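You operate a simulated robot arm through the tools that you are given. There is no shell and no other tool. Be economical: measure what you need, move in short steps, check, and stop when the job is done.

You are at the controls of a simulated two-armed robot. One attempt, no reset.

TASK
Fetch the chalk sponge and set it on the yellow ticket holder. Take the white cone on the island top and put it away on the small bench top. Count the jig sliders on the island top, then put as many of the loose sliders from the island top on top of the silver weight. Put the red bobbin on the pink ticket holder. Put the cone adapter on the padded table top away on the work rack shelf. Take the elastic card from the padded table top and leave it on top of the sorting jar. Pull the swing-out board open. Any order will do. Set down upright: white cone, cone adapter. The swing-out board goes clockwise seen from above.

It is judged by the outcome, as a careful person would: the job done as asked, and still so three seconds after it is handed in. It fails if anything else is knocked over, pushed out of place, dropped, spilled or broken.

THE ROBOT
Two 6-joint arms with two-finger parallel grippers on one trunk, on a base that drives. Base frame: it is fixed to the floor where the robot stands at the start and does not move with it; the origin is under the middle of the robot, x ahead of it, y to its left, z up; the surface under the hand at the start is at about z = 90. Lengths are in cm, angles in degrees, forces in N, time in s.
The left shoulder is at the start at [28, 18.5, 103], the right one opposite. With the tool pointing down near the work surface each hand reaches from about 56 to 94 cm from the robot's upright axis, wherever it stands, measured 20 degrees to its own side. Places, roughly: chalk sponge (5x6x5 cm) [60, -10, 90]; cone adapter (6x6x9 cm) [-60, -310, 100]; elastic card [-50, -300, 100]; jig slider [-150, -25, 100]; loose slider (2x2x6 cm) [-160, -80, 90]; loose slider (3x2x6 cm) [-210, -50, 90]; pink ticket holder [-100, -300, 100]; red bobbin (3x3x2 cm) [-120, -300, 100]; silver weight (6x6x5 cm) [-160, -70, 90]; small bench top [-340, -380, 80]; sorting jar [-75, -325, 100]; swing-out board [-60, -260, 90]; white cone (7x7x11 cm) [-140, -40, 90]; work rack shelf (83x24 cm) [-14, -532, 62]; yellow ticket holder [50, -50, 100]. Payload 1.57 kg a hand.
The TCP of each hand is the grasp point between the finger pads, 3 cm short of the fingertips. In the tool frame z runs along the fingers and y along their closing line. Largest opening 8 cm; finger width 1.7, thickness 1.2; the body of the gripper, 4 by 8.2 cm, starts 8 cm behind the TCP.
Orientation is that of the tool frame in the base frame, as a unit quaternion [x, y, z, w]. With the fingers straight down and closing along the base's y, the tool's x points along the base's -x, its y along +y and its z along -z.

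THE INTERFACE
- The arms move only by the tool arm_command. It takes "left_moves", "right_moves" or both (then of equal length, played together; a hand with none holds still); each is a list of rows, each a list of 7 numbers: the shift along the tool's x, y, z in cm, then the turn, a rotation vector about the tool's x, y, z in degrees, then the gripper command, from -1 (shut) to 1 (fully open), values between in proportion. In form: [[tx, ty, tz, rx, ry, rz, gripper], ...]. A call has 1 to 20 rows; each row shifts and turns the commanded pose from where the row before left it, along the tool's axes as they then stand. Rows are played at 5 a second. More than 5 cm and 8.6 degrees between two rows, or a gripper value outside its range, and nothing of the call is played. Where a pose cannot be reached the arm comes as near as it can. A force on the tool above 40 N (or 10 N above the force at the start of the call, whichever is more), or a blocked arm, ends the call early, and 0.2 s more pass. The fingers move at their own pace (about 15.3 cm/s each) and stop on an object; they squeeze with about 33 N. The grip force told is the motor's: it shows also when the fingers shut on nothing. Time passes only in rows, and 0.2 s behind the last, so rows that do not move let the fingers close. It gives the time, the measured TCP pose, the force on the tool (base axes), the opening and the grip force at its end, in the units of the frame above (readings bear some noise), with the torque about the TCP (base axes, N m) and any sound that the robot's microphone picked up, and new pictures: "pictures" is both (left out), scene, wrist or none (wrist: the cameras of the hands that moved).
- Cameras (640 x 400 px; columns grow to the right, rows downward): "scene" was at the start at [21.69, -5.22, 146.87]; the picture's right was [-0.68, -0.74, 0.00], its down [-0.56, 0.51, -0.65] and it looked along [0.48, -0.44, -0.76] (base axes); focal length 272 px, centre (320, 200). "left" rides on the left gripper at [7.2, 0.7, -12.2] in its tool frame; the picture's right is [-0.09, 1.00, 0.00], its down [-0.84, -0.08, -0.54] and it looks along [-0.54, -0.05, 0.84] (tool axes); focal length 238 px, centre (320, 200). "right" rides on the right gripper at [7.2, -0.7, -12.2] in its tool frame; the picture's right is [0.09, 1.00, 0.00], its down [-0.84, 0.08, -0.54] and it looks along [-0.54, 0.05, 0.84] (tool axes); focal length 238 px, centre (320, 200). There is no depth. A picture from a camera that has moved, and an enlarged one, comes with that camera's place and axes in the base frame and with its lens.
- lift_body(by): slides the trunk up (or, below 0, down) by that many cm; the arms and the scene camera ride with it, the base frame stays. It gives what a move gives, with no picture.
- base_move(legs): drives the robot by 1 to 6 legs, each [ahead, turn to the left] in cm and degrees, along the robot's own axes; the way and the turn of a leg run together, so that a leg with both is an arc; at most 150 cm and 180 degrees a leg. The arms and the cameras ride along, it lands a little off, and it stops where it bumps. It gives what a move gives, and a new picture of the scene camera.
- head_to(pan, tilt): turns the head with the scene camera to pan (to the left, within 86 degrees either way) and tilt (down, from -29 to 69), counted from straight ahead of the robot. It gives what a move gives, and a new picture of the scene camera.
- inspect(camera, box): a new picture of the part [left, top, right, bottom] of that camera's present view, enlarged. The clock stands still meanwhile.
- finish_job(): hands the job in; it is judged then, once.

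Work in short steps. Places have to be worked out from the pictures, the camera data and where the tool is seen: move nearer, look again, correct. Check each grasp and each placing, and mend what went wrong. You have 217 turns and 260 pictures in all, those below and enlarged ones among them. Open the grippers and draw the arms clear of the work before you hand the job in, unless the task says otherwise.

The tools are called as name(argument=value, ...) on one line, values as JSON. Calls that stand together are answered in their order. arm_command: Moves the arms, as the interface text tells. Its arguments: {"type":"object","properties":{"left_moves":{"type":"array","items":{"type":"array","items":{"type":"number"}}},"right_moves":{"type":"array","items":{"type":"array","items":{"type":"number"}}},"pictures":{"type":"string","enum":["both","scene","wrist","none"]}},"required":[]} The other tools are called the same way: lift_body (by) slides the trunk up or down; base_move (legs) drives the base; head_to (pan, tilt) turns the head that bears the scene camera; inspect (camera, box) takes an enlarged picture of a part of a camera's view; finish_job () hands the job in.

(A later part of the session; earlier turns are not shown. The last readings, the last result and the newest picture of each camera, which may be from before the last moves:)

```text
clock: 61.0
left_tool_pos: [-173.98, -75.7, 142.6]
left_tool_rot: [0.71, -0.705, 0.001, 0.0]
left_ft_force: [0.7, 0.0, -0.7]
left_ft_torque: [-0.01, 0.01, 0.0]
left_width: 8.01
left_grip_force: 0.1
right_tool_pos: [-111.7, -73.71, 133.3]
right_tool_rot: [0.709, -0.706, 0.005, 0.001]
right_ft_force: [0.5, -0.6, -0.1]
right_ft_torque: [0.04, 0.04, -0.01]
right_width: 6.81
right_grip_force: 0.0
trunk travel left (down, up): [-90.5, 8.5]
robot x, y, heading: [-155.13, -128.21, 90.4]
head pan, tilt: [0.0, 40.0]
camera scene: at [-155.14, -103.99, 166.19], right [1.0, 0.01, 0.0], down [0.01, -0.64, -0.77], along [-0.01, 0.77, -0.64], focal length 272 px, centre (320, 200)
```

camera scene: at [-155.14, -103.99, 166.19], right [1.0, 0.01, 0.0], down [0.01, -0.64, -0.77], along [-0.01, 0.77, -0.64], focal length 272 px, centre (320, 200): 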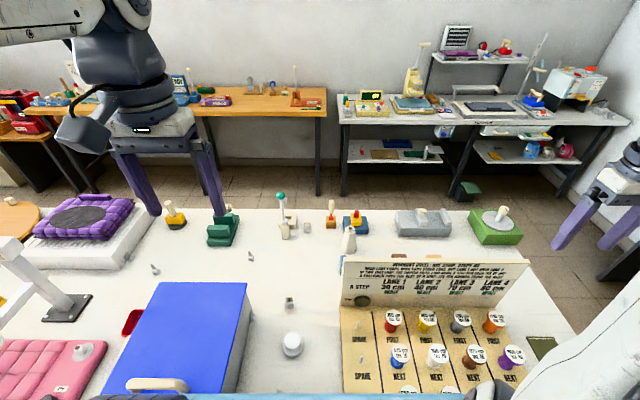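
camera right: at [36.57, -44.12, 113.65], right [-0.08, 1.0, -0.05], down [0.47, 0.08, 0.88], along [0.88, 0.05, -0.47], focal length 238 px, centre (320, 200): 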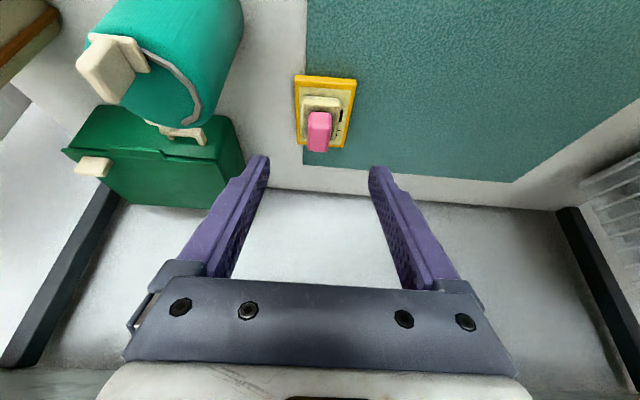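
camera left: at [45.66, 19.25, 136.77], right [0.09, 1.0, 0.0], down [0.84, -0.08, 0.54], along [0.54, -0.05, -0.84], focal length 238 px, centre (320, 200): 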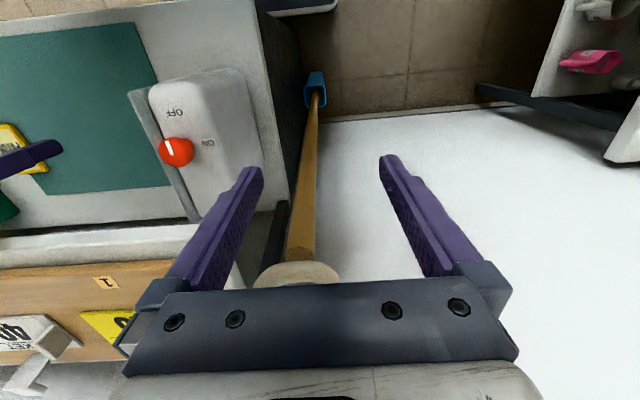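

I zoom on the island's middle to find the cone, sliders and silver weight.

inspect(camera="scene", box=[240, 180, 400, 280])

inspect(camera="scene", box=[240, 270, 400, 370])

inspect(camera="scene", box=[110, 180, 270, 280])

```text
4.00 times, centred on (320, 230) of scene
camera zoom: at [-155.14, -103.99, 166.19], right [1.0, 0.01, 0.0], down [0.01, -0.64, -0.77], along [-0.01, 0.77, -0.64], focal length 1088 px, centre (320, 80)
```

zoom: 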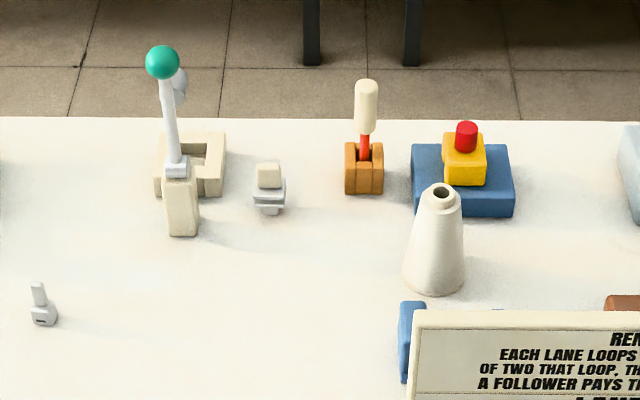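

```text
4.00 times, centred on (320, 320) of scene
camera zoom: at [-155.14, -103.99, 166.19], right [1.0, 0.01, 0.0], down [0.01, -0.64, -0.77], along [-0.01, 0.77, -0.64], focal length 1088 px, centre (320, -280)
```

zoom: 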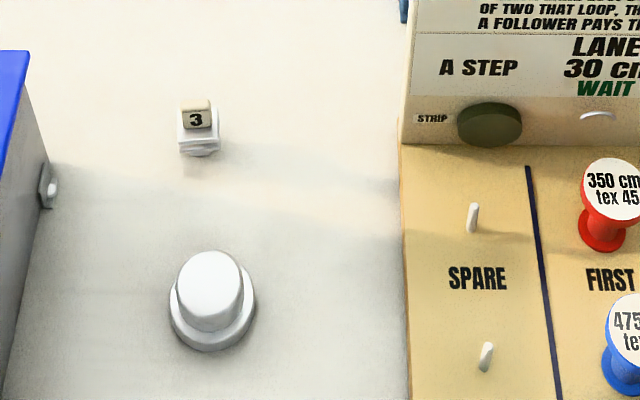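

```text
4.00 times, centred on (190, 230) of scene
camera zoom: at [-155.14, -103.99, 166.19], right [1.0, 0.01, 0.0], down [0.01, -0.64, -0.77], along [-0.01, 0.77, -0.64], focal length 1088 px, centre (840, 80)
```

zoom: 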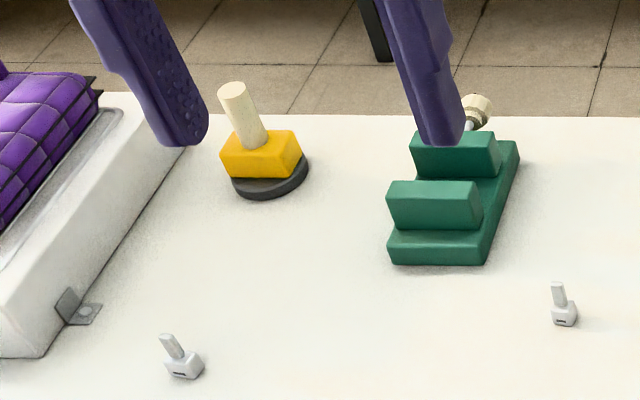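

I zoom tighter on the small grey pieces to tell loose sliders from jig sliders.

inspect(camera="scene", box=[264, 280, 328, 320])

inspect(camera="scene", box=[270, 190, 350, 240])

inspect(camera="left", box=[0, 0, 640, 400])

inspect(camera="right", box=[0, 0, 640, 400])

```text
10.00 times, centred on (296, 300) of scene
camera zoom: at [-155.14, -103.99, 166.19], right [1.0, 0.01, 0.0], down [0.01, -0.64, -0.77], along [-0.01, 0.77, -0.64], focal length 2721 px, centre (560, -800)
```

zoom: 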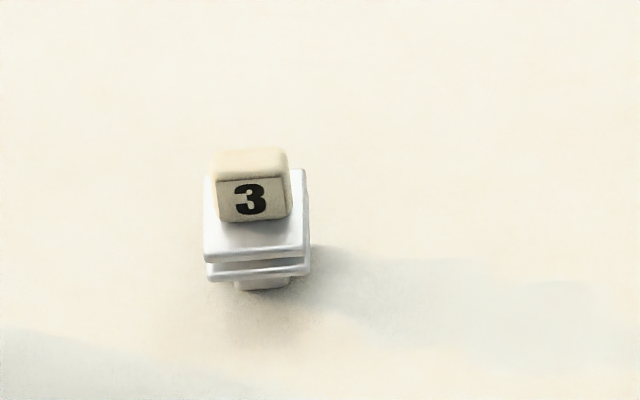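

```text
8.00 times, centred on (310, 215) of scene
camera zoom: at [-155.14, -103.99, 166.19], right [1.0, 0.01, 0.0], down [0.01, -0.64, -0.77], along [-0.01, 0.77, -0.64], focal length 2176 px, centre (400, 80)
```

zoom: 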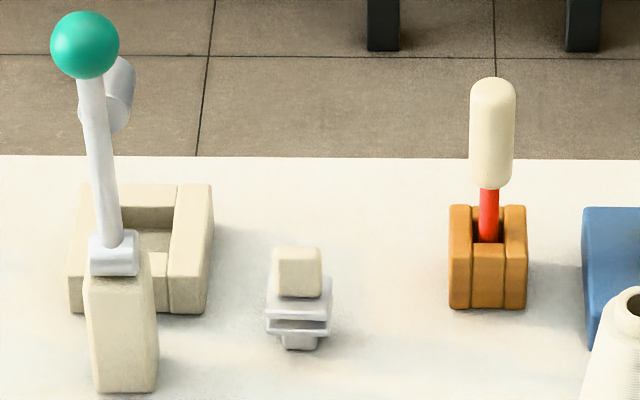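

```text
1.00 times, centred on (320, 200) of left (not enlarged: the box is as wide or as high as the picture)
camera zoom: at [-174.65, -82.93, 154.75], right [-1.0, 0.08, 0.0], down [0.07, 0.84, 0.54], along [0.05, 0.54, -0.84], focal length 238 px, centre (320, 200)
```

zoom: 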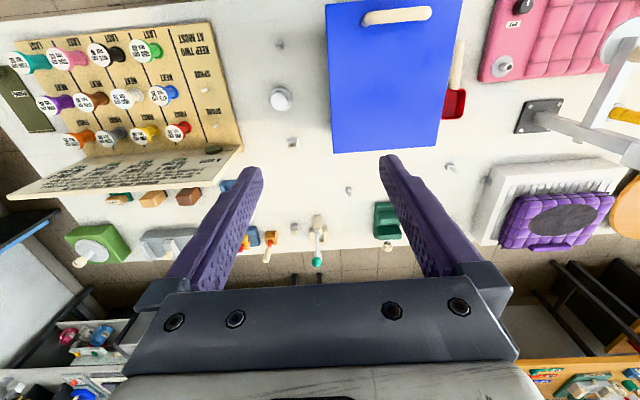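

```text
1.00 times, centred on (320, 200) of right (not enlarged: the box is as wide or as high as the picture)
camera zoom: at [-111.13, -80.63, 145.45], right [-1.0, -0.1, 0.0], down [-0.08, 0.84, 0.53], along [-0.05, 0.53, -0.84], focal length 238 px, centre (320, 200)
```

zoom: 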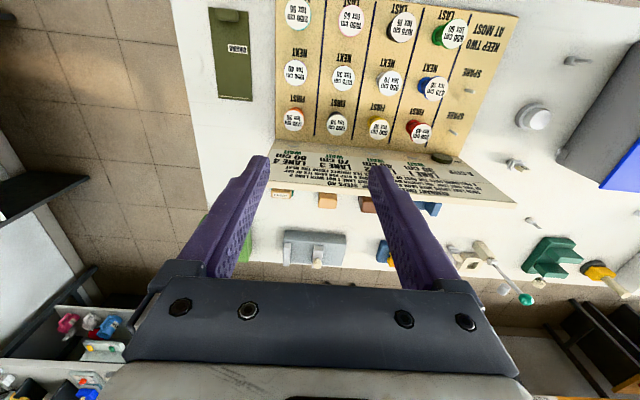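

Another small piece shows near the front edge in the left wrist view. I zoom that view in parts to count sliders.

inspect(camera="left", box=[240, 20, 340, 90])

inspect(camera="left", box=[240, 120, 400, 250])

inspect(camera="left", box=[420, 40, 640, 250])

inspect(camera="right", box=[440, 30, 640, 200])

```text
5.71 times, centred on (290, 55) of left
camera zoom: at [-174.65, -82.93, 154.75], right [-1.0, 0.08, 0.0], down [0.07, 0.84, 0.54], along [0.05, 0.54, -0.84], focal length 1362 px, centre (491, 1029)
```

zoom: 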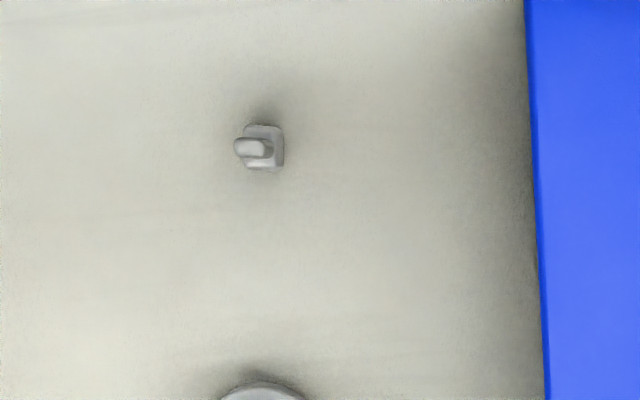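

```text
3.08 times, centred on (320, 185) of left
camera zoom: at [-174.65, -82.93, 154.75], right [-1.0, 0.08, 0.0], down [0.07, 0.84, 0.54], along [0.05, 0.54, -0.84], focal length 733 px, centre (320, 246)
```

zoom: 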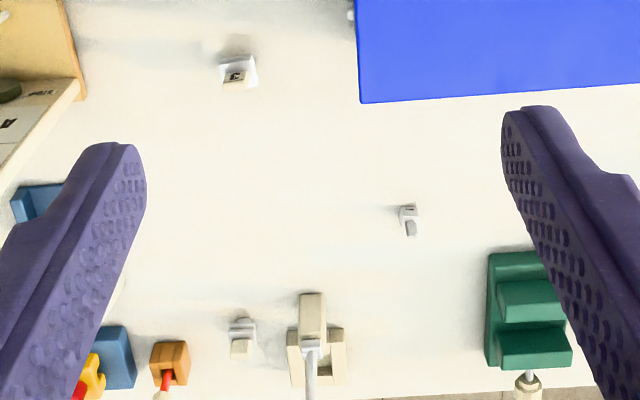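

```text
1.90 times, centred on (530, 145) of left
camera zoom: at [-174.65, -82.93, 154.75], right [-1.0, 0.08, 0.0], down [0.07, 0.84, 0.54], along [0.05, 0.54, -0.84], focal length 454 px, centre (-80, 305)
```

zoom: 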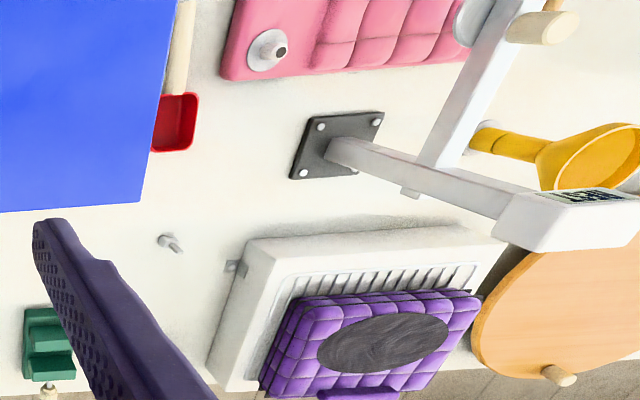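

```text
2.35 times, centred on (540, 115) of right
camera zoom: at [-111.13, -80.63, 145.45], right [-1.0, -0.1, 0.0], down [-0.08, 0.84, 0.53], along [-0.05, 0.53, -0.84], focal length 561 px, centre (-198, 400)
```

zoom: 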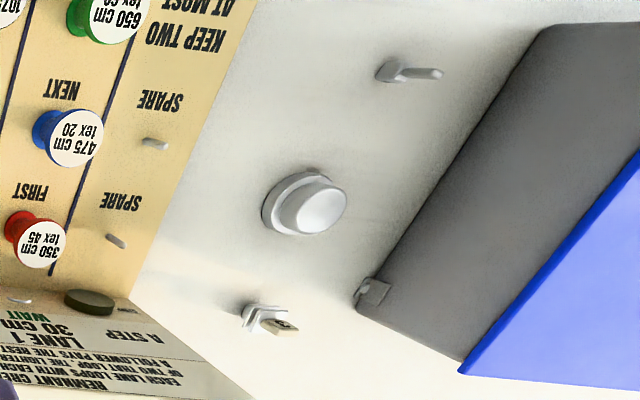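

Three loose sliders seen (near [-165,-84], [-178,-44], [-210,-50]) and two plate-type sliders (one marked 3). I survey the rest of the island to complete the count.

head_to(pan=45, tilt=35)

inspect(camera="scene", box=[100, 60, 420, 260])

inspect(camera="right", box=[200, 160, 560, 310])

inspect(camera="left", box=[270, 190, 330, 240])

```text
clock: 62.1
left_tool_pos: [-173.97, -75.64, 142.61]
left_tool_rot: [0.71, -0.704, 0.001, 0.0]
left_ft_force: [0.2, 0.0, 0.0]
left_ft_torque: [0.05, 0.01, -0.01]
left_width: 7.99
left_grip_force: 0.1
right_tool_pos: [-111.73, -73.67, 133.41]
right_tool_rot: [0.709, -0.705, 0.004, 0.002]
right_ft_force: [0.0, 0.5, -0.8]
right_ft_torque: [0.0, -0.01, 0.02]
right_width: 6.81
right_grip_force: 0.1
trunk travel left (down, up): [-90.5, 8.5]
robot x, y, heading: [-154.73, -128.63, 91.0]
head pan, tilt: [45.0, 35.0]
camera scene: at [-161.35, -106.31, 166.94], right [0.7, 0.71, 0.0], down [0.41, -0.4, -0.82], along [-0.58, 0.57, -0.57], focal length 272 px, centre (320, 200)
```

scene: 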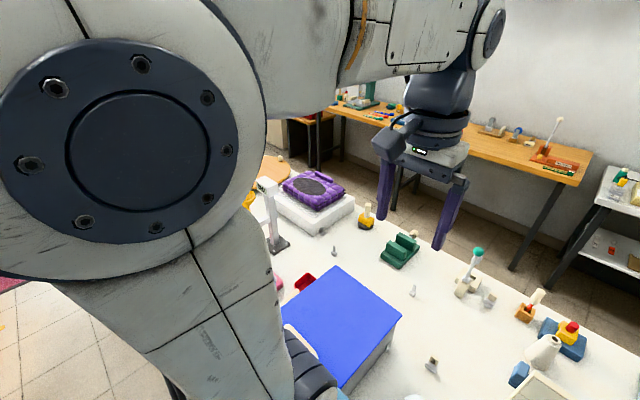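

```text
2.00 times, centred on (260, 160) of scene
camera zoom: at [-161.35, -106.31, 166.94], right [0.7, 0.71, 0.0], down [0.41, -0.4, -0.82], along [-0.58, 0.57, -0.57], focal length 544 px, centre (440, 280)
```

zoom: 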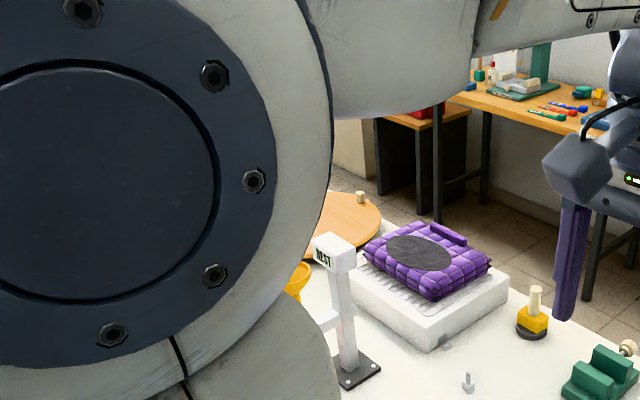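

```text
1.78 times, centred on (380, 235) of right
camera zoom: at [-111.13, -80.63, 145.45], right [-1.0, -0.1, 0.0], down [-0.08, 0.84, 0.53], along [-0.05, 0.53, -0.84], focal length 424 px, centre (213, 138)
```

zoom: 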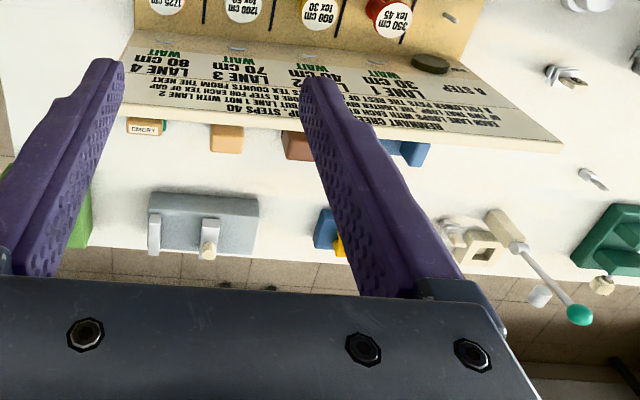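

```text
8.00 times, centred on (300, 215) of left
camera zoom: at [-174.65, -82.93, 154.75], right [-1.0, 0.08, 0.0], down [0.07, 0.84, 0.54], along [0.05, 0.54, -0.84], focal length 1907 px, centre (480, 80)
```

zoom: 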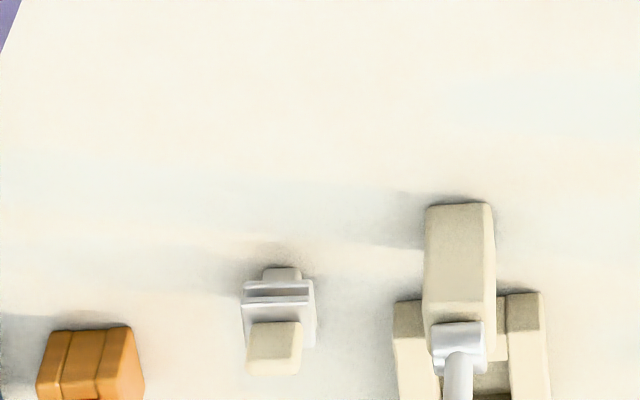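

I move the left hand out left to view the far part of the island from its wrist camera.

arm_command(left_moves=[[-1, 4.5, 0, 0, 0, 0, 1], [-1, 4.5, 0, 0, 0, 0, 1], [-1, 4.5, 0, 0, 0, 0, 1], [-1, 4.5, 0, 0, 0, 0, 1], [-1, 4.5, 0, 0, 0, 0, 1], [-1, 4.5, 0, 0, 0, 0, 1], [-1, 4.5, 0, 0, 0, 0, 1], [-1, 4.5, 0, 0, 0, 0, 1], [0, 0, 0, 0, 0, 0, 1]], pictures="both")

```text
clock: 64.1
left_tool_pos: [-210.19, -67.81, 142.4]
left_tool_rot: [0.71, -0.704, 0.001, 0.001]
left_ft_force: [0.3, 0.0, 0.0]
left_ft_torque: [-0.01, -0.04, 0.01]
left_width: 8.0
left_grip_force: 0.1
right_tool_pos: [-111.62, -73.67, 133.36]
right_tool_rot: [0.708, -0.706, 0.005, 0.001]
right_ft_force: [-0.5, 0.9, 0.8]
right_ft_torque: [-0.03, 0.01, 0.01]
right_width: 6.78
right_grip_force: 0.1
trunk travel left (down, up): [-90.5, 8.5]
robot x, y, heading: [-154.86, -128.39, 90.8]
head pan, tilt: [45.0, 35.0]
camera scene: at [-161.39, -106.29, 166.94], right [0.7, 0.71, 0.0], down [0.41, -0.4, -0.82], along [-0.58, 0.57, -0.57], focal length 272 px, centre (320, 200)
camera left: at [-210.88, -75.03, 154.67], right [-1.0, 0.08, 0.0], down [0.07, 0.84, 0.54], along [0.05, 0.54, -0.84], focal length 238 px, centre (320, 200)
```

scene: 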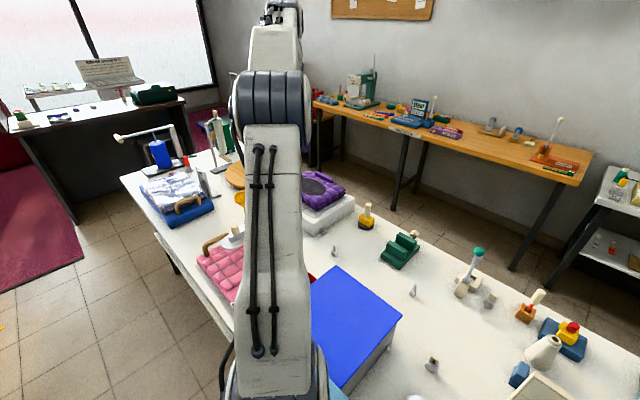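
left: 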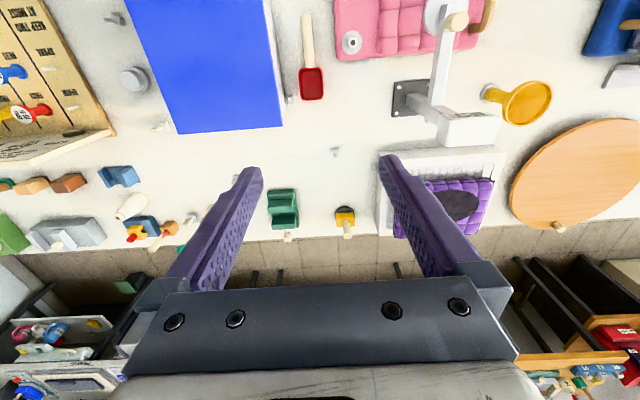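

inspect(camera="scene", box=[120, 100, 260, 220])

inspect(camera="left", box=[440, 0, 640, 240])

```text
3.33 times, centred on (190, 160) of scene
camera zoom: at [-161.39, -106.29, 166.94], right [0.7, 0.71, 0.0], down [0.41, -0.4, -0.82], along [-0.58, 0.57, -0.57], focal length 907 px, centre (753, 333)
```

zoom: 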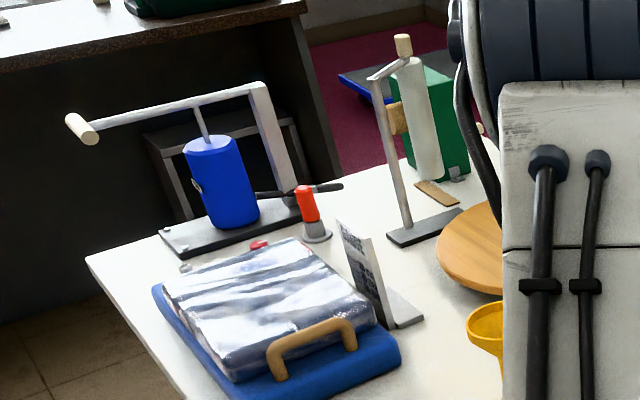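

```text
1.67 times, centred on (540, 120) of left
camera zoom: at [-210.88, -75.03, 154.67], right [-1.0, 0.08, 0.0], down [0.07, 0.84, 0.54], along [0.05, 0.54, -0.84], focal length 397 px, centre (-47, 333)
```

zoom: 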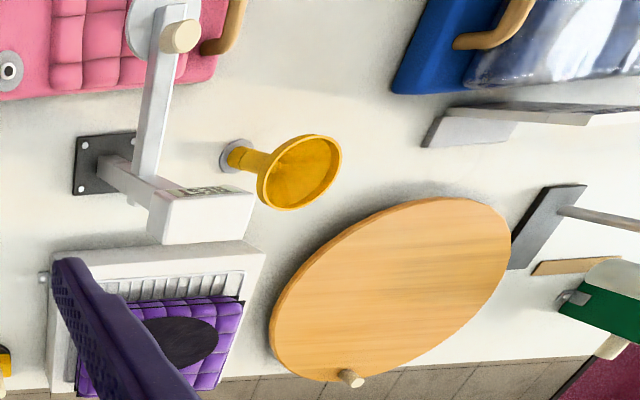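

inspect(camera="left", box=[110, 110, 230, 250])

```text
2.86 times, centred on (170, 180) of left
camera zoom: at [-210.88, -75.03, 154.67], right [-1.0, 0.08, 0.0], down [0.07, 0.84, 0.54], along [0.05, 0.54, -0.84], focal length 681 px, centre (749, 257)
```

zoom: 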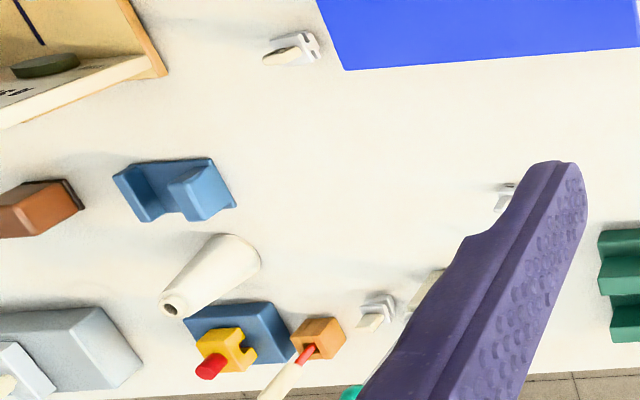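

Count so far: 2 plate-type jig sliders ("3" and its twin). I bring the left hand over the loose slider near [-178,-44], raise the right hand, then lower the trunk.

arm_command(left_moves=[[-0.5, -4.5, 0, 0, 0, 0, 1], [-0.5, -4.5, 0, 0, 0, 0, 1], [-1, -4.5, 0, 0, 0, 0, 1], [-2, -4.5, 0, 0, 0, 0, 1], [-2, -4.5, 0, 0, 0, 0, 1], [-2, -4.5, 0, 0, 0, 0, 1], [-2, -4.5, 0, 0, 0, 0, 1], [0, 0, 0, 0, 0, 0, 1]], right_moves=[[3, 0, -3, 0, 0, 0, 0.7], [2, 0, -3, 0, 0, 0, 0.7], [0, 0, -3, 0, 0, 0, 0.7], [0, 0, -3, 0, 0, 0, 0.7], [0, 0, 0, 0, 0, 0, 0.7], [0, 0, 0, 0, 0, 0, 0.7], [0, 0, 0, 0, 0, 0, 0.7], [0, 0, 0, 0, 0, 0, 0.7]], pictures="none")

lift_body(by=-18)

head_to(pan=0, tilt=40)

inspect(camera="left", box=[0, 0, 640, 400])

```text
clock: 65.9
left_tool_pos: [-178.63, -57.38, 142.94]
left_tool_rot: [0.71, -0.704, 0.001, 0.0]
left_ft_force: [0.0, 0.1, 0.7]
left_ft_torque: [-0.02, 0.01, 0.0]
left_width: 8.0
left_grip_force: 0.1
right_tool_pos: [-111.85, -78.61, 145.25]
right_tool_rot: [0.709, -0.705, 0.005, 0.002]
right_ft_force: [-0.5, -0.1, 0.0]
right_ft_torque: [-0.03, -0.01, 0.0]
right_width: 6.83
right_grip_force: 0.1
trunk travel left (down, up): [-90.5, 8.5]
robot x, y, heading: [-155.11, -128.39, 90.3]
head pan, tilt: [45.0, 35.0]
```

```text
clock: 67.9
left_tool_pos: [-178.67, -57.41, 125.01]
left_tool_rot: [0.71, -0.704, 0.0, 0.0]
left_ft_force: [-0.1, 0.0, 0.1]
left_ft_torque: [-0.01, 0.01, -0.01]
left_width: 8.02
left_grip_force: 0.1
right_tool_pos: [-111.94, -78.63, 127.31]
right_tool_rot: [0.709, -0.705, 0.004, 0.002]
right_ft_force: [-0.1, -0.4, -0.1]
right_ft_torque: [0.02, 0.01, 0.01]
right_width: 6.82
right_grip_force: 0.1
trunk travel left (down, up): [-72.5, 26.5]
robot x, y, heading: [-155.12, -128.36, 90.6]
head pan, tilt: [45.0, 35.0]
```

```text
clock: 69.0
left_tool_pos: [-178.66, -57.51, 124.94]
left_tool_rot: [0.71, -0.704, 0.0, 0.0]
left_ft_force: [-1.0, -0.2, 0.6]
left_ft_torque: [-0.03, 0.02, 0.01]
left_width: 8.0
left_grip_force: 0.1
right_tool_pos: [-111.98, -78.64, 127.39]
right_tool_rot: [0.709, -0.705, 0.004, 0.002]
right_ft_force: [-0.1, 0.4, 0.5]
right_ft_torque: [0.0, -0.01, -0.01]
right_width: 6.8
right_grip_force: 0.2
trunk travel left (down, up): [-72.5, 26.5]
robot x, y, heading: [-154.93, -128.66, 90.2]
head pan, tilt: [0.0, 40.0]
camera scene: at [-155.15, -103.99, 148.19], right [1.0, 0.01, 0.0], down [0.01, -0.64, -0.77], along [-0.01, 0.77, -0.64], focal length 272 px, centre (320, 200)
```

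scene: 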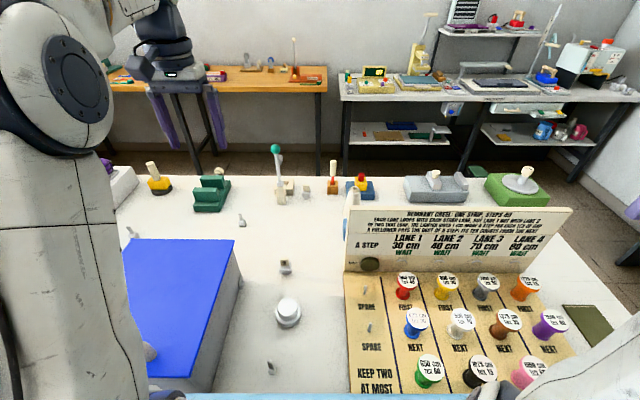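

```text
1.00 times, centred on (320, 200) of left (not enlarged: the box is as wide or as high as the picture)
camera zoom: at [-179.41, -64.63, 137.17], right [-1.0, 0.08, 0.0], down [0.07, 0.84, 0.54], along [0.05, 0.54, -0.84], focal length 238 px, centre (320, 200)
```

zoom: 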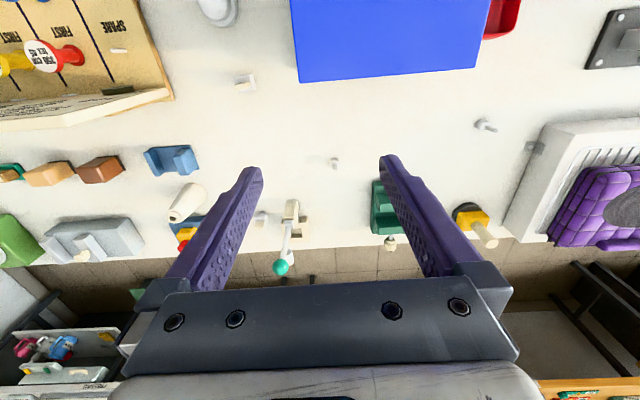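

Slider A is at about [-180.4,-44.6]. I move above it with the gripper partly closed and look again.

arm_command(left_moves=[[-4, 0.6, 2, 0, 0, 0, 0.3], [-4, 0.6, 2, 0, 0, 0, 0.3], [-4, 0.5, 2, 0, 0, 0, 0.3], [-0.8, 0, 4.5, 0, 0, 0, 0.3], [0, 0, 4.5, 0, 0, 0, 0.3], [0, 0, 4, 0, 0, 0, 0.3], [0, 0, 0, 0, 0, 0, 0.3]], pictures="wrist")

```text
clock: 70.6
left_tool_pos: [-180.47, -45.37, 105.67]
left_tool_rot: [0.71, -0.704, 0.0, 0.0]
left_ft_force: [0.4, 0.0, -0.1]
left_ft_torque: [0.0, -0.03, -0.03]
left_width: 5.2
left_grip_force: 0.1
left hand out of reach, approached as far as the arm can: row 3
right_tool_pos: [-111.86, -78.67, 127.27]
right_tool_rot: [0.709, -0.706, 0.004, 0.002]
right_ft_force: [-1.3, -0.6, -0.4]
right_ft_torque: [0.0, 0.0, -0.02]
right_width: 6.82
right_grip_force: 0.0
trunk travel left (down, up): [-72.5, 26.5]
robot x, y, heading: [-154.59, -128.32, 90.3]
head pan, tilt: [0.0, 40.0]
camera left: at [-181.12, -52.49, 117.94], right [-1.0, 0.08, 0.0], down [0.07, 0.84, 0.54], along [0.05, 0.54, -0.84], focal length 238 px, centre (320, 200)
```

left: 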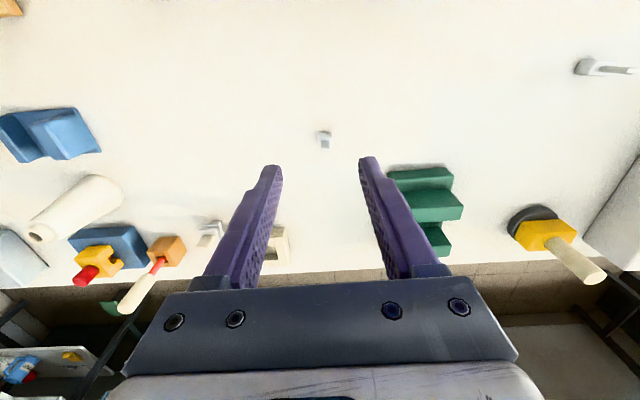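

inspect(camera="left", box=[295, 115, 355, 165])

```text
8.00 times, centred on (325, 140) of left
camera zoom: at [-181.12, -52.49, 117.94], right [-1.0, 0.08, 0.0], down [0.07, 0.84, 0.54], along [0.05, 0.54, -0.84], focal length 1907 px, centre (280, 680)
```

zoom: 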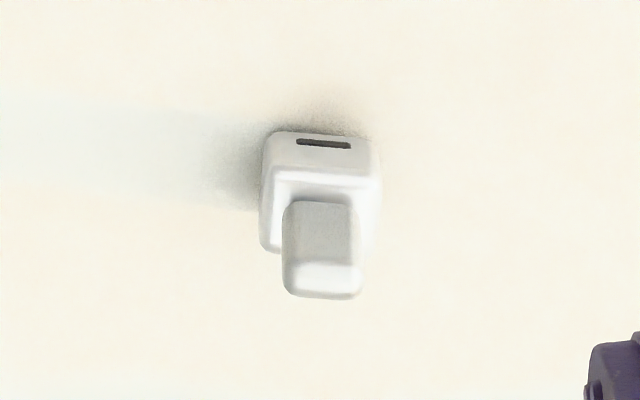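

The slider is a 1.7 cm base with a ~1 cm upright post at [-180.7,-44.2], square to the axes. I descend over the post and close on it.

arm_command(left_moves=[[-0.6, 0.1, 3, 0, 0, 0, 0.1], [-0.6, 0.1, 3, 0, 0, 0, 0], [0, 0, 2, 0, 0, 0, 0], [0, 0, 1.7, 0, 0, 0, 0], [0, 0, 0, 0, 0, 0, 0]], pictures="wrist")

```text
clock: 71.8
left_tool_pos: [-180.61, -44.14, 96.02]
left_tool_rot: [0.71, -0.704, 0.001, 0.0]
left_ft_force: [0.3, 0.7, -0.5]
left_ft_torque: [0.0, 0.0, 0.02]
left_width: 4.03
left_grip_force: 0.1
right_tool_pos: [-111.97, -78.65, 127.21]
right_tool_rot: [0.709, -0.705, 0.004, 0.002]
right_ft_force: [-0.4, 0.1, -0.7]
right_ft_torque: [-0.01, 0.0, -0.03]
right_width: 6.82
right_grip_force: 0.0
trunk travel left (down, up): [-72.5, 26.5]
robot x, y, heading: [-154.83, -128.41, 90.5]
head pan, tilt: [0.0, 40.0]
camera left: at [-181.29, -51.34, 108.23], right [-1.0, 0.08, 0.0], down [0.07, 0.84, 0.54], along [0.05, 0.54, -0.84], focal length 238 px, centre (320, 200)
```

left: 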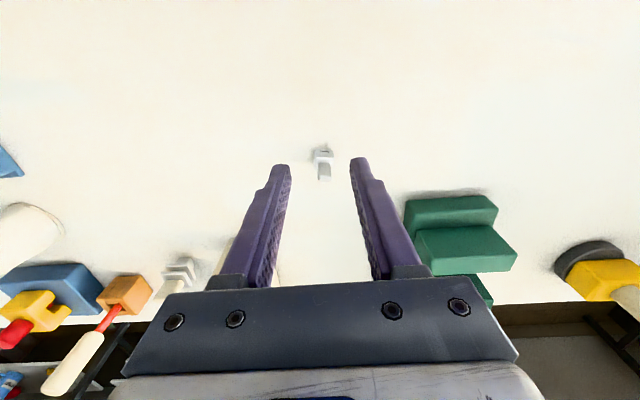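

arm_command(left_moves=[[0, 0, 0.6, 0, 0, 0, 0], [0, 0, 0.5, 0, 0, 0, 0], [0, 0, 0, 0, 0, 0, 0]], pictures="none")

inspect(camera="left", box=[270, 130, 370, 200])

```text
clock: 72.6
left_tool_pos: [-180.63, -43.99, 94.95]
left_tool_rot: [0.71, -0.704, 0.0, 0.0]
left_ft_force: [-1.1, 1.1, 0.0]
left_ft_torque: [0.0, -0.01, 0.0]
left_width: 4.0
left_grip_force: 0.0
right_tool_pos: [-111.97, -78.68, 127.32]
right_tool_rot: [0.709, -0.705, 0.005, 0.002]
right_ft_force: [-0.2, -0.1, 0.4]
right_ft_torque: [0.01, 0.0, 0.02]
right_width: 6.79
right_grip_force: 0.0
trunk travel left (down, up): [-72.5, 26.5]
robot x, y, heading: [-154.66, -128.63, 90.5]
head pan, tilt: [0.0, 40.0]
```

```text
5.71 times, centred on (320, 165) of left
camera zoom: at [-181.34, -51.17, 107.15], right [-1.0, 0.08, 0.0], down [0.07, 0.84, 0.54], along [0.05, 0.54, -0.84], focal length 1362 px, centre (320, 400)
```

zoom: 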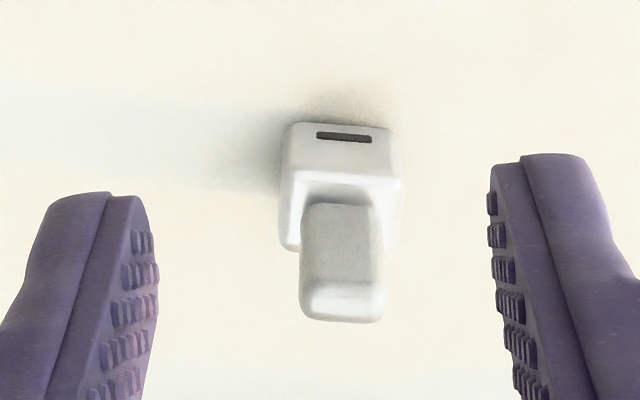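

The post is ~4 cm tall overall; the tips now overlap it by ~2 cm. I close.

arm_command(left_moves=[[-0.2, 0, 0.2, 0, 0, 0, -0.3], [0, 0, 0, 0, 0, 0, -1], [0, 0, 0, 0, 0, 0, -1], [0, 0, 0, 0, 0, 0, -1]], pictures="none")

arm_command(left_moves=[[0, 0, -3, 0, 0, 0, -1], [0, 0, -4, 0, 0, 0, -1], [0, 0, -4, 0, 0, 0, -1], [0, 0, 0, 0, 0, 0, -1]], pictures="wrist")

```text
clock: 73.6
left_tool_pos: [-180.56, -43.77, 94.8]
left_tool_rot: [0.71, -0.704, 0.001, 0.001]
left_ft_force: [-0.7, 0.1, 0.2]
left_ft_torque: [-0.04, -0.01, -0.01]
left_width: 0.01
left_grip_force: 21.3
right_tool_pos: [-111.99, -78.81, 127.25]
right_tool_rot: [0.709, -0.705, 0.004, 0.001]
right_ft_force: [-1.4, 0.5, 0.2]
right_ft_torque: [0.01, -0.01, -0.01]
right_width: 6.77
right_grip_force: 0.1
trunk travel left (down, up): [-72.5, 26.5]
robot x, y, heading: [-154.85, -128.36, 90.5]
head pan, tilt: [0.0, 40.0]
```

```text
clock: 74.6
left_tool_pos: [-180.23, -43.56, 105.56]
left_tool_rot: [0.71, -0.704, 0.001, 0.0]
left_ft_force: [-0.3, -0.4, 0.3]
left_ft_torque: [0.04, 0.01, 0.01]
left_width: 0.0
left_grip_force: 21.4
right_tool_pos: [-111.89, -78.7, 127.21]
right_tool_rot: [0.709, -0.705, 0.004, 0.002]
right_ft_force: [-0.3, 0.3, -0.5]
right_ft_torque: [0.01, 0.0, 0.02]
right_width: 6.81
right_grip_force: 0.1
trunk travel left (down, up): [-72.5, 26.5]
robot x, y, heading: [-154.86, -128.26, 90.5]
head pan, tilt: [0.0, 40.0]
camera left: at [-180.97, -50.8, 117.79], right [-1.0, 0.08, 0.0], down [0.07, 0.84, 0.54], along [0.05, 0.54, -0.84], focal length 238 px, centre (320, 200)
```

left: 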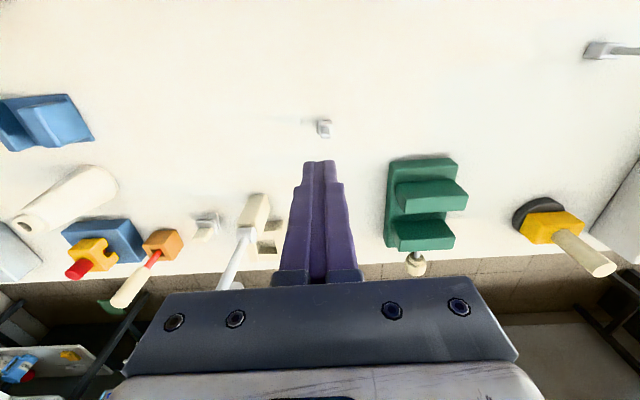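

It closed on nothing: re-triangulating shows the island top is at z≈85 and the slider at y≈-42. I reopen and go lower.

arm_command(left_moves=[[-0.8, 0.3, 0, 0, 0, 0, -0.2], [-0.8, 0.3, 2, 0, 0, 0, -0.1], [0, 0, 4, 0, 0, 0, -0.1], [0, 0, 4, 0, 0, 0, -0.1], [0, 0, 2.5, 0, 0, 0, -0.1], [0, 0, 0, 0, 0, 0, -0.1]], pictures="none")

inspect(camera="left", box=[270, 130, 370, 200])

```text
clock: 76.0
left_tool_pos: [-180.97, -42.15, 92.92]
left_tool_rot: [0.71, -0.704, 0.0, 0.0]
left_ft_force: [0.0, 0.9, 0.5]
left_ft_torque: [0.02, 0.02, 0.01]
left_width: 3.6
left_grip_force: 0.1
right_tool_pos: [-111.99, -78.66, 127.38]
right_tool_rot: [0.709, -0.705, 0.004, 0.002]
right_ft_force: [0.2, 1.1, -0.1]
right_ft_torque: [-0.04, 0.03, 0.01]
right_width: 6.76
right_grip_force: 0.0
trunk travel left (down, up): [-72.5, 26.5]
robot x, y, heading: [-154.7, -128.26, 90.5]
head pan, tilt: [0.0, 40.0]
```

```text
5.71 times, centred on (320, 165) of left
camera zoom: at [-181.75, -49.31, 105.15], right [-1.0, 0.08, 0.0], down [0.07, 0.84, 0.54], along [0.05, 0.54, -0.84], focal length 1362 px, centre (320, 400)
```

zoom: 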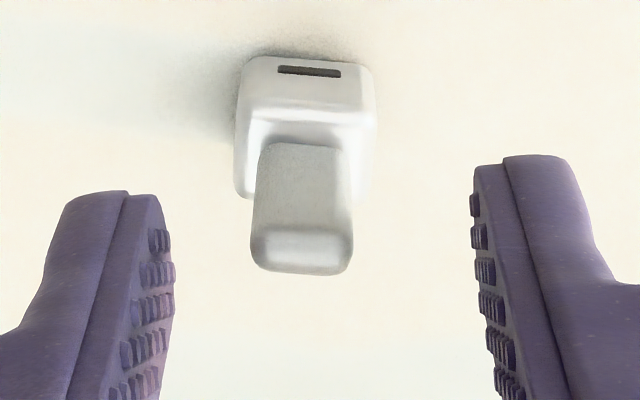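

Consistent now. I go down 1.9 cm and close.

arm_command(left_moves=[[0, 0, 1, 0, 0, 0, -0.1], [0, 0, 0.9, 0, 0, 0, -0.2], [0, 0, 0, 0, 0, 0, -1], [0, 0, 0, 0, 0, 0, -1], [0, 0, 0, 0, 0, 0, -1]], pictures="none")

arm_command(left_moves=[[0, 0, -3, 0, 0, 0, -1], [0, 0, -4, 0, 0, 0, -1], [0, 0, -4, 0, 0, 0, -1], [0, 0, 0, 0, 0, 0, -1]], pictures="wrist")

```text
clock: 77.2
left_tool_pos: [-181.1, -42.14, 91.26]
left_tool_rot: [0.71, -0.704, 0.002, 0.0]
left_ft_force: [-0.2, -0.5, 0.3]
left_ft_torque: [-0.01, 0.01, 0.03]
left_width: 1.15
left_grip_force: 29.7
right_tool_pos: [-111.99, -78.67, 127.31]
right_tool_rot: [0.709, -0.705, 0.005, 0.002]
right_ft_force: [-0.1, -0.5, -0.1]
right_ft_torque: [0.0, 0.01, -0.02]
right_width: 6.82
right_grip_force: 0.1
trunk travel left (down, up): [-72.5, 26.5]
robot x, y, heading: [-154.77, -128.94, 90.4]
head pan, tilt: [0.0, 40.0]
```

```text
clock: 78.2
left_tool_pos: [-181.27, -41.84, 102.13]
left_tool_rot: [0.71, -0.704, 0.001, 0.001]
left_ft_force: [-0.3, 1.4, 1.1]
left_ft_torque: [0.0, 0.01, -0.01]
left_width: 1.14
left_grip_force: 29.2
right_tool_pos: [-111.95, -78.62, 127.32]
right_tool_rot: [0.709, -0.705, 0.004, 0.002]
right_ft_force: [0.2, 0.0, 1.1]
right_ft_torque: [0.01, 0.02, -0.01]
right_width: 6.8
right_grip_force: 0.0
trunk travel left (down, up): [-72.5, 26.5]
robot x, y, heading: [-155.13, -128.85, 90.3]
head pan, tilt: [0.0, 40.0]
camera left: at [-181.93, -49.14, 114.3], right [-1.0, 0.08, 0.0], down [0.07, 0.84, 0.54], along [0.05, 0.54, -0.84], focal length 238 px, centre (320, 200)
```

left: 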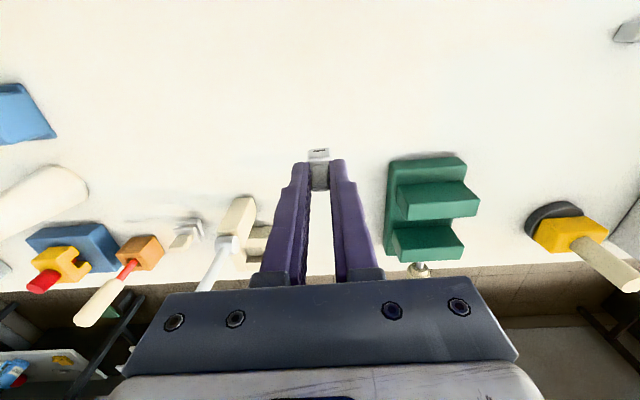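

Slider A is held (1.15 cm). I raise it and back the robot 15 cm so the weight near [-163,-73] comes into good reach.

arm_command(left_moves=[[0, 0, -4.5, 0, 0, 0, -1], [0, 0, -4.5, 0, 0, 0, -1], [0, 0, -4.5, 0, 0, 0, -1], [1, 0, -4, 0, 0, 0, -1]], pictures="none")

base_move(legs=[[-15, 0]])

```text
clock: 79.2
left_tool_pos: [-180.93, -45.61, 118.3]
left_tool_rot: [0.71, -0.704, 0.0, 0.001]
left_ft_force: [-0.3, 0.0, -0.3]
left_ft_torque: [0.01, -0.01, -0.02]
left_width: 1.16
left_grip_force: 28.6
left hand out of reach, approached as far as the arm can: row 3, 4
right_tool_pos: [-111.99, -78.65, 127.27]
right_tool_rot: [0.708, -0.706, 0.005, 0.001]
right_ft_force: [-0.4, -0.1, 0.0]
right_ft_torque: [0.04, 0.02, -0.02]
right_width: 6.79
right_grip_force: 0.1
trunk travel left (down, up): [-72.5, 26.5]
robot x, y, heading: [-154.92, -128.65, 90.6]
head pan, tilt: [0.0, 40.0]
```

```text
clock: 80.6
left_tool_pos: [-180.74, -60.8, 118.27]
left_tool_rot: [0.71, -0.704, 0.001, 0.001]
left_ft_force: [-0.2, 0.4, -0.1]
left_ft_torque: [-0.06, 0.03, 0.01]
left_width: 1.19
left_grip_force: 28.5
right_tool_pos: [-111.93, -93.85, 127.27]
right_tool_rot: [0.709, -0.705, 0.005, 0.001]
right_ft_force: [-1.2, 0.8, -1.1]
right_ft_torque: [-0.01, 0.01, 0.04]
right_width: 6.81
right_grip_force: 0.1
trunk travel left (down, up): [-72.5, 26.5]
robot x, y, heading: [-154.5, -143.85, 90.7]
head pan, tilt: [0.0, 40.0]
camera scene: at [-155.01, -119.17, 148.18], right [1.0, 0.01, 0.0], down [0.01, -0.64, -0.77], along [-0.01, 0.77, -0.64], focal length 272 px, centre (320, 200)
```

scene: 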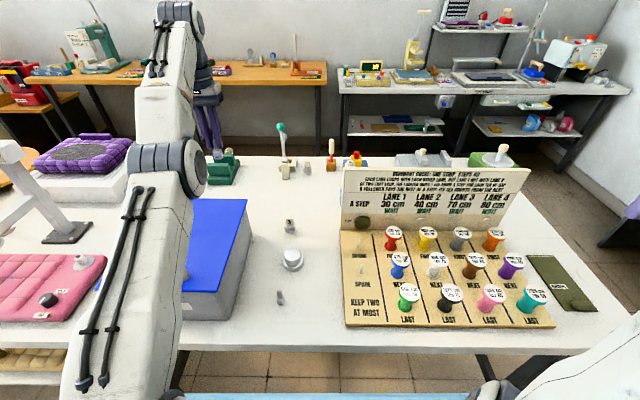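

I bring the held slider over the weight at height and look.

arm_command(left_moves=[[2.4, -3.6, 0, 0, 0, 0, -1], [2.4, -3.6, 0, 0, 0, 0, -1], [2.3, -3.6, 0, 0, 0, 0, -1], [2.3, -3.6, 0, 0, 0, 0, -1], [2, -3.5, 0, 0, 0, 0, -1], [0, 0, 4, 0, 0, 0, -1], [0, 0, 2, 0, 0, 0, -1], [0, 0, 0, 0, 0, 0, -1]], pictures="wrist")

```text
clock: 82.4
left_tool_pos: [-162.76, -61.17, 117.13]
left_tool_rot: [0.711, -0.704, 0.005, 0.008]
left_ft_force: [-0.1, 0.5, -0.2]
left_ft_torque: [0.01, -0.01, -0.02]
left_width: 1.16
left_grip_force: 28.6
left hand out of reach, approached as far as the arm can: row 1, 2, 3, 4, 5, 6, 7
right_tool_pos: [-111.86, -93.88, 127.44]
right_tool_rot: [0.708, -0.706, 0.005, 0.002]
right_ft_force: [0.1, 0.1, 0.4]
right_ft_torque: [0.0, -0.03, 0.02]
right_width: 6.81
right_grip_force: 0.0
trunk travel left (down, up): [-72.5, 26.5]
robot x, y, heading: [-154.46, -143.91, 90.3]
head pan, tilt: [0.0, 40.0]
camera left: at [-163.39, -68.22, 129.43], right [-1.0, 0.08, 0.0], down [0.07, 0.85, 0.53], along [0.04, 0.53, -0.85], focal length 238 px, centre (320, 200)
```

left: 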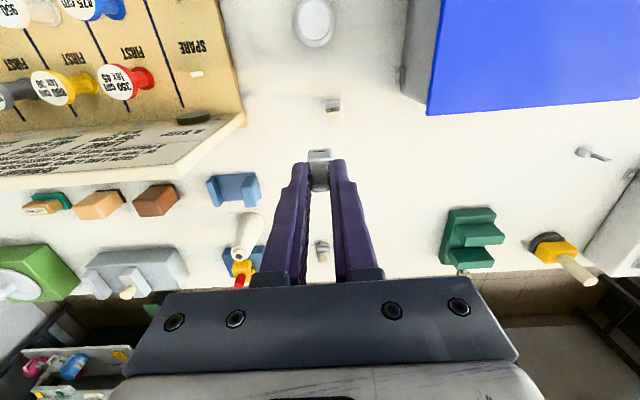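

The hand lags short of its commanded pose; I let it settle.

arm_command(left_moves=[[0, 0, 0, 0, 0, 0, -1], [0, 0, 0, 0, 0, 0, -1], [0, 0, 0, 0, 0, 0, -1], [0, 0, 0, 0, 0, 0, -1]], pictures="none")

```text
clock: 83.4
left_tool_pos: [-162.77, -61.24, 117.14]
left_tool_rot: [0.71, -0.704, 0.006, 0.007]
left_ft_force: [-0.6, 0.5, -0.1]
left_ft_torque: [-0.02, 0.0, -0.03]
left_width: 1.19
left_grip_force: 28.8
right_tool_pos: [-111.85, -93.89, 127.23]
right_tool_rot: [0.709, -0.705, 0.005, 0.002]
right_ft_force: [0.0, -0.3, -0.2]
right_ft_torque: [0.02, -0.01, 0.0]
right_width: 6.8
right_grip_force: 0.0
trunk travel left (down, up): [-72.5, 26.5]
robot x, y, heading: [-154.74, -143.78, 90.6]
head pan, tilt: [0.0, 40.0]
```

arm_command(left_moves=[[2, 0, 2, 0, 0, 0, -1], [2, 0, 2, 0, 0, 0, -1], [0, 0, 0, 0, 0, 0, -1]], pictures="scene")

```text
clock: 84.2
left_tool_pos: [-162.59, -61.36, 117.65]
left_tool_rot: [0.71, -0.704, 0.003, 0.005]
left_ft_force: [0.0, 0.3, -0.8]
left_ft_torque: [0.01, -0.02, -0.04]
left_width: 1.15
left_grip_force: 29.1
left hand out of reach, approached as far as the arm can: row 1, 2
right_tool_pos: [-111.75, -93.84, 127.32]
right_tool_rot: [0.709, -0.705, 0.004, 0.002]
right_ft_force: [-0.1, -0.4, 0.5]
right_ft_torque: [-0.03, 0.04, 0.03]
right_width: 6.78
right_grip_force: 0.0
trunk travel left (down, up): [-72.5, 26.5]
robot x, y, heading: [-154.62, -143.87, 90.4]
head pan, tilt: [0.0, 40.0]
camera scene: at [-155.01, -119.22, 148.19], right [1.0, 0.01, 0.0], down [0.01, -0.64, -0.77], along [-0.01, 0.77, -0.64], focal length 272 px, centre (320, 200)
```

scene: 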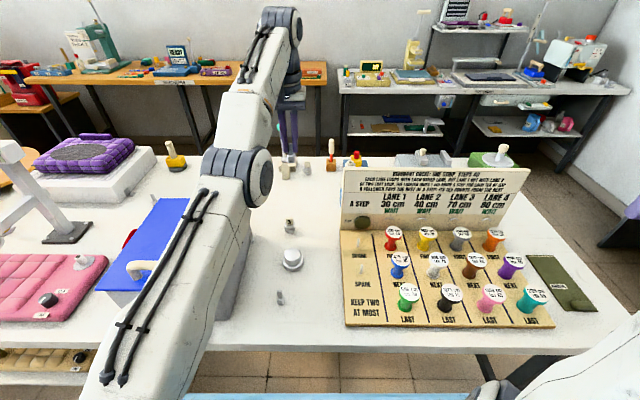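

The left arm slipped into its elbow-low branch when it stretched. I stretch it up and outward again to see how it responds, so it can fold back elbow-up.

arm_command(left_moves=[[-3, 0, -4, 0, 0, 0, -1], [-3, 0, -4, 0, 0, 0, -1], [-3, 0, -4, 0, 0, 0, -1], [-3, 0, -4, 0, 0, 0, -1], [0, 0, 0, 0, 0, 0, -1]], pictures="scene")

```text
clock: 85.4
left_tool_pos: [-163.74, -61.91, 120.15]
left_tool_rot: [0.71, -0.704, 0.0, 0.0]
left_ft_force: [-0.6, -0.2, -0.4]
left_ft_torque: [0.0, -0.03, 0.03]
left_width: 1.17
left_grip_force: 29.1
left hand out of reach, approached as far as the arm can: row 1, 2, 3, 4
right_tool_pos: [-111.73, -93.96, 127.42]
right_tool_rot: [0.709, -0.705, 0.004, 0.003]
right_ft_force: [0.1, -0.5, 0.1]
right_ft_torque: [0.01, 0.01, -0.02]
right_width: 6.82
right_grip_force: 0.1
trunk travel left (down, up): [-72.5, 26.5]
robot x, y, heading: [-154.77, -143.43, 90.4]
head pan, tilt: [0.0, 40.0]
camera scene: at [-155.01, -119.22, 148.19], right [1.0, 0.01, 0.0], down [0.01, -0.64, -0.77], along [-0.01, 0.77, -0.64], focal length 272 px, centre (320, 200)
```

scene: 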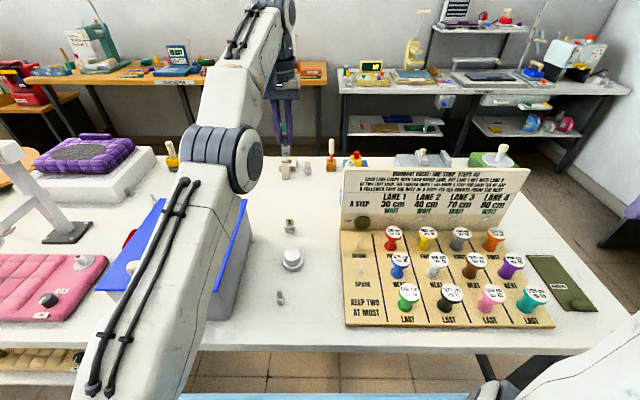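

arm_command(left_moves=[[-4, 0, -3, 0, 0, 0, -1], [-4, 0, -3, 0, 0, 0, -1], [-4, 0, -3, 0, 0, 0, -1], [-4, 0, -3, 0, 0, 0, -1], [-4, 0, -3, 0, 0, 0, -1], [0, 0, 0, 0, 0, 0, -1], [0, 0, 0, 0, 0, 0, -1]], pictures="scene")

```text
clock: 87.0
left_tool_pos: [-163.7, -61.98, 120.1]
left_tool_rot: [0.71, -0.704, 0.0, 0.0]
left_ft_force: [0.2, -0.2, -0.4]
left_ft_torque: [-0.01, -0.03, 0.0]
left_width: 1.15
left_grip_force: 28.6
left hand out of reach, approached as far as the arm can: row 1, 2, 3, 4, 5
right_tool_pos: [-111.86, -93.9, 127.44]
right_tool_rot: [0.709, -0.705, 0.005, 0.002]
right_ft_force: [-0.9, -0.7, 0.2]
right_ft_torque: [-0.03, 0.04, 0.01]
right_width: 6.84
right_grip_force: 0.1
trunk travel left (down, up): [-72.5, 26.5]
robot x, y, heading: [-154.88, -143.92, 90.7]
head pan, tilt: [0.0, 40.0]
camera scene: at [-155.01, -119.22, 148.19], right [1.0, 0.01, 0.0], down [0.01, -0.64, -0.77], along [-0.01, 0.77, -0.64], focal length 272 px, centre (320, 200)
```

scene: 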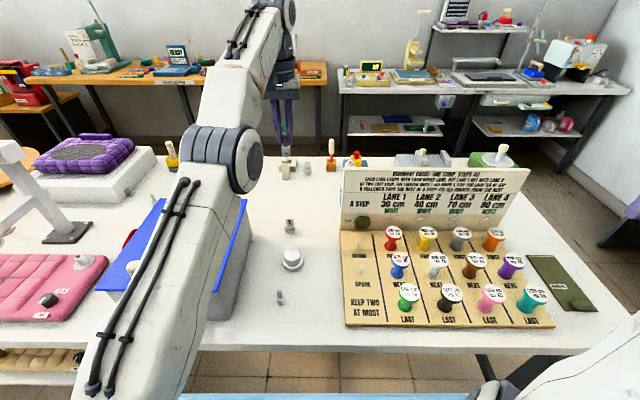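

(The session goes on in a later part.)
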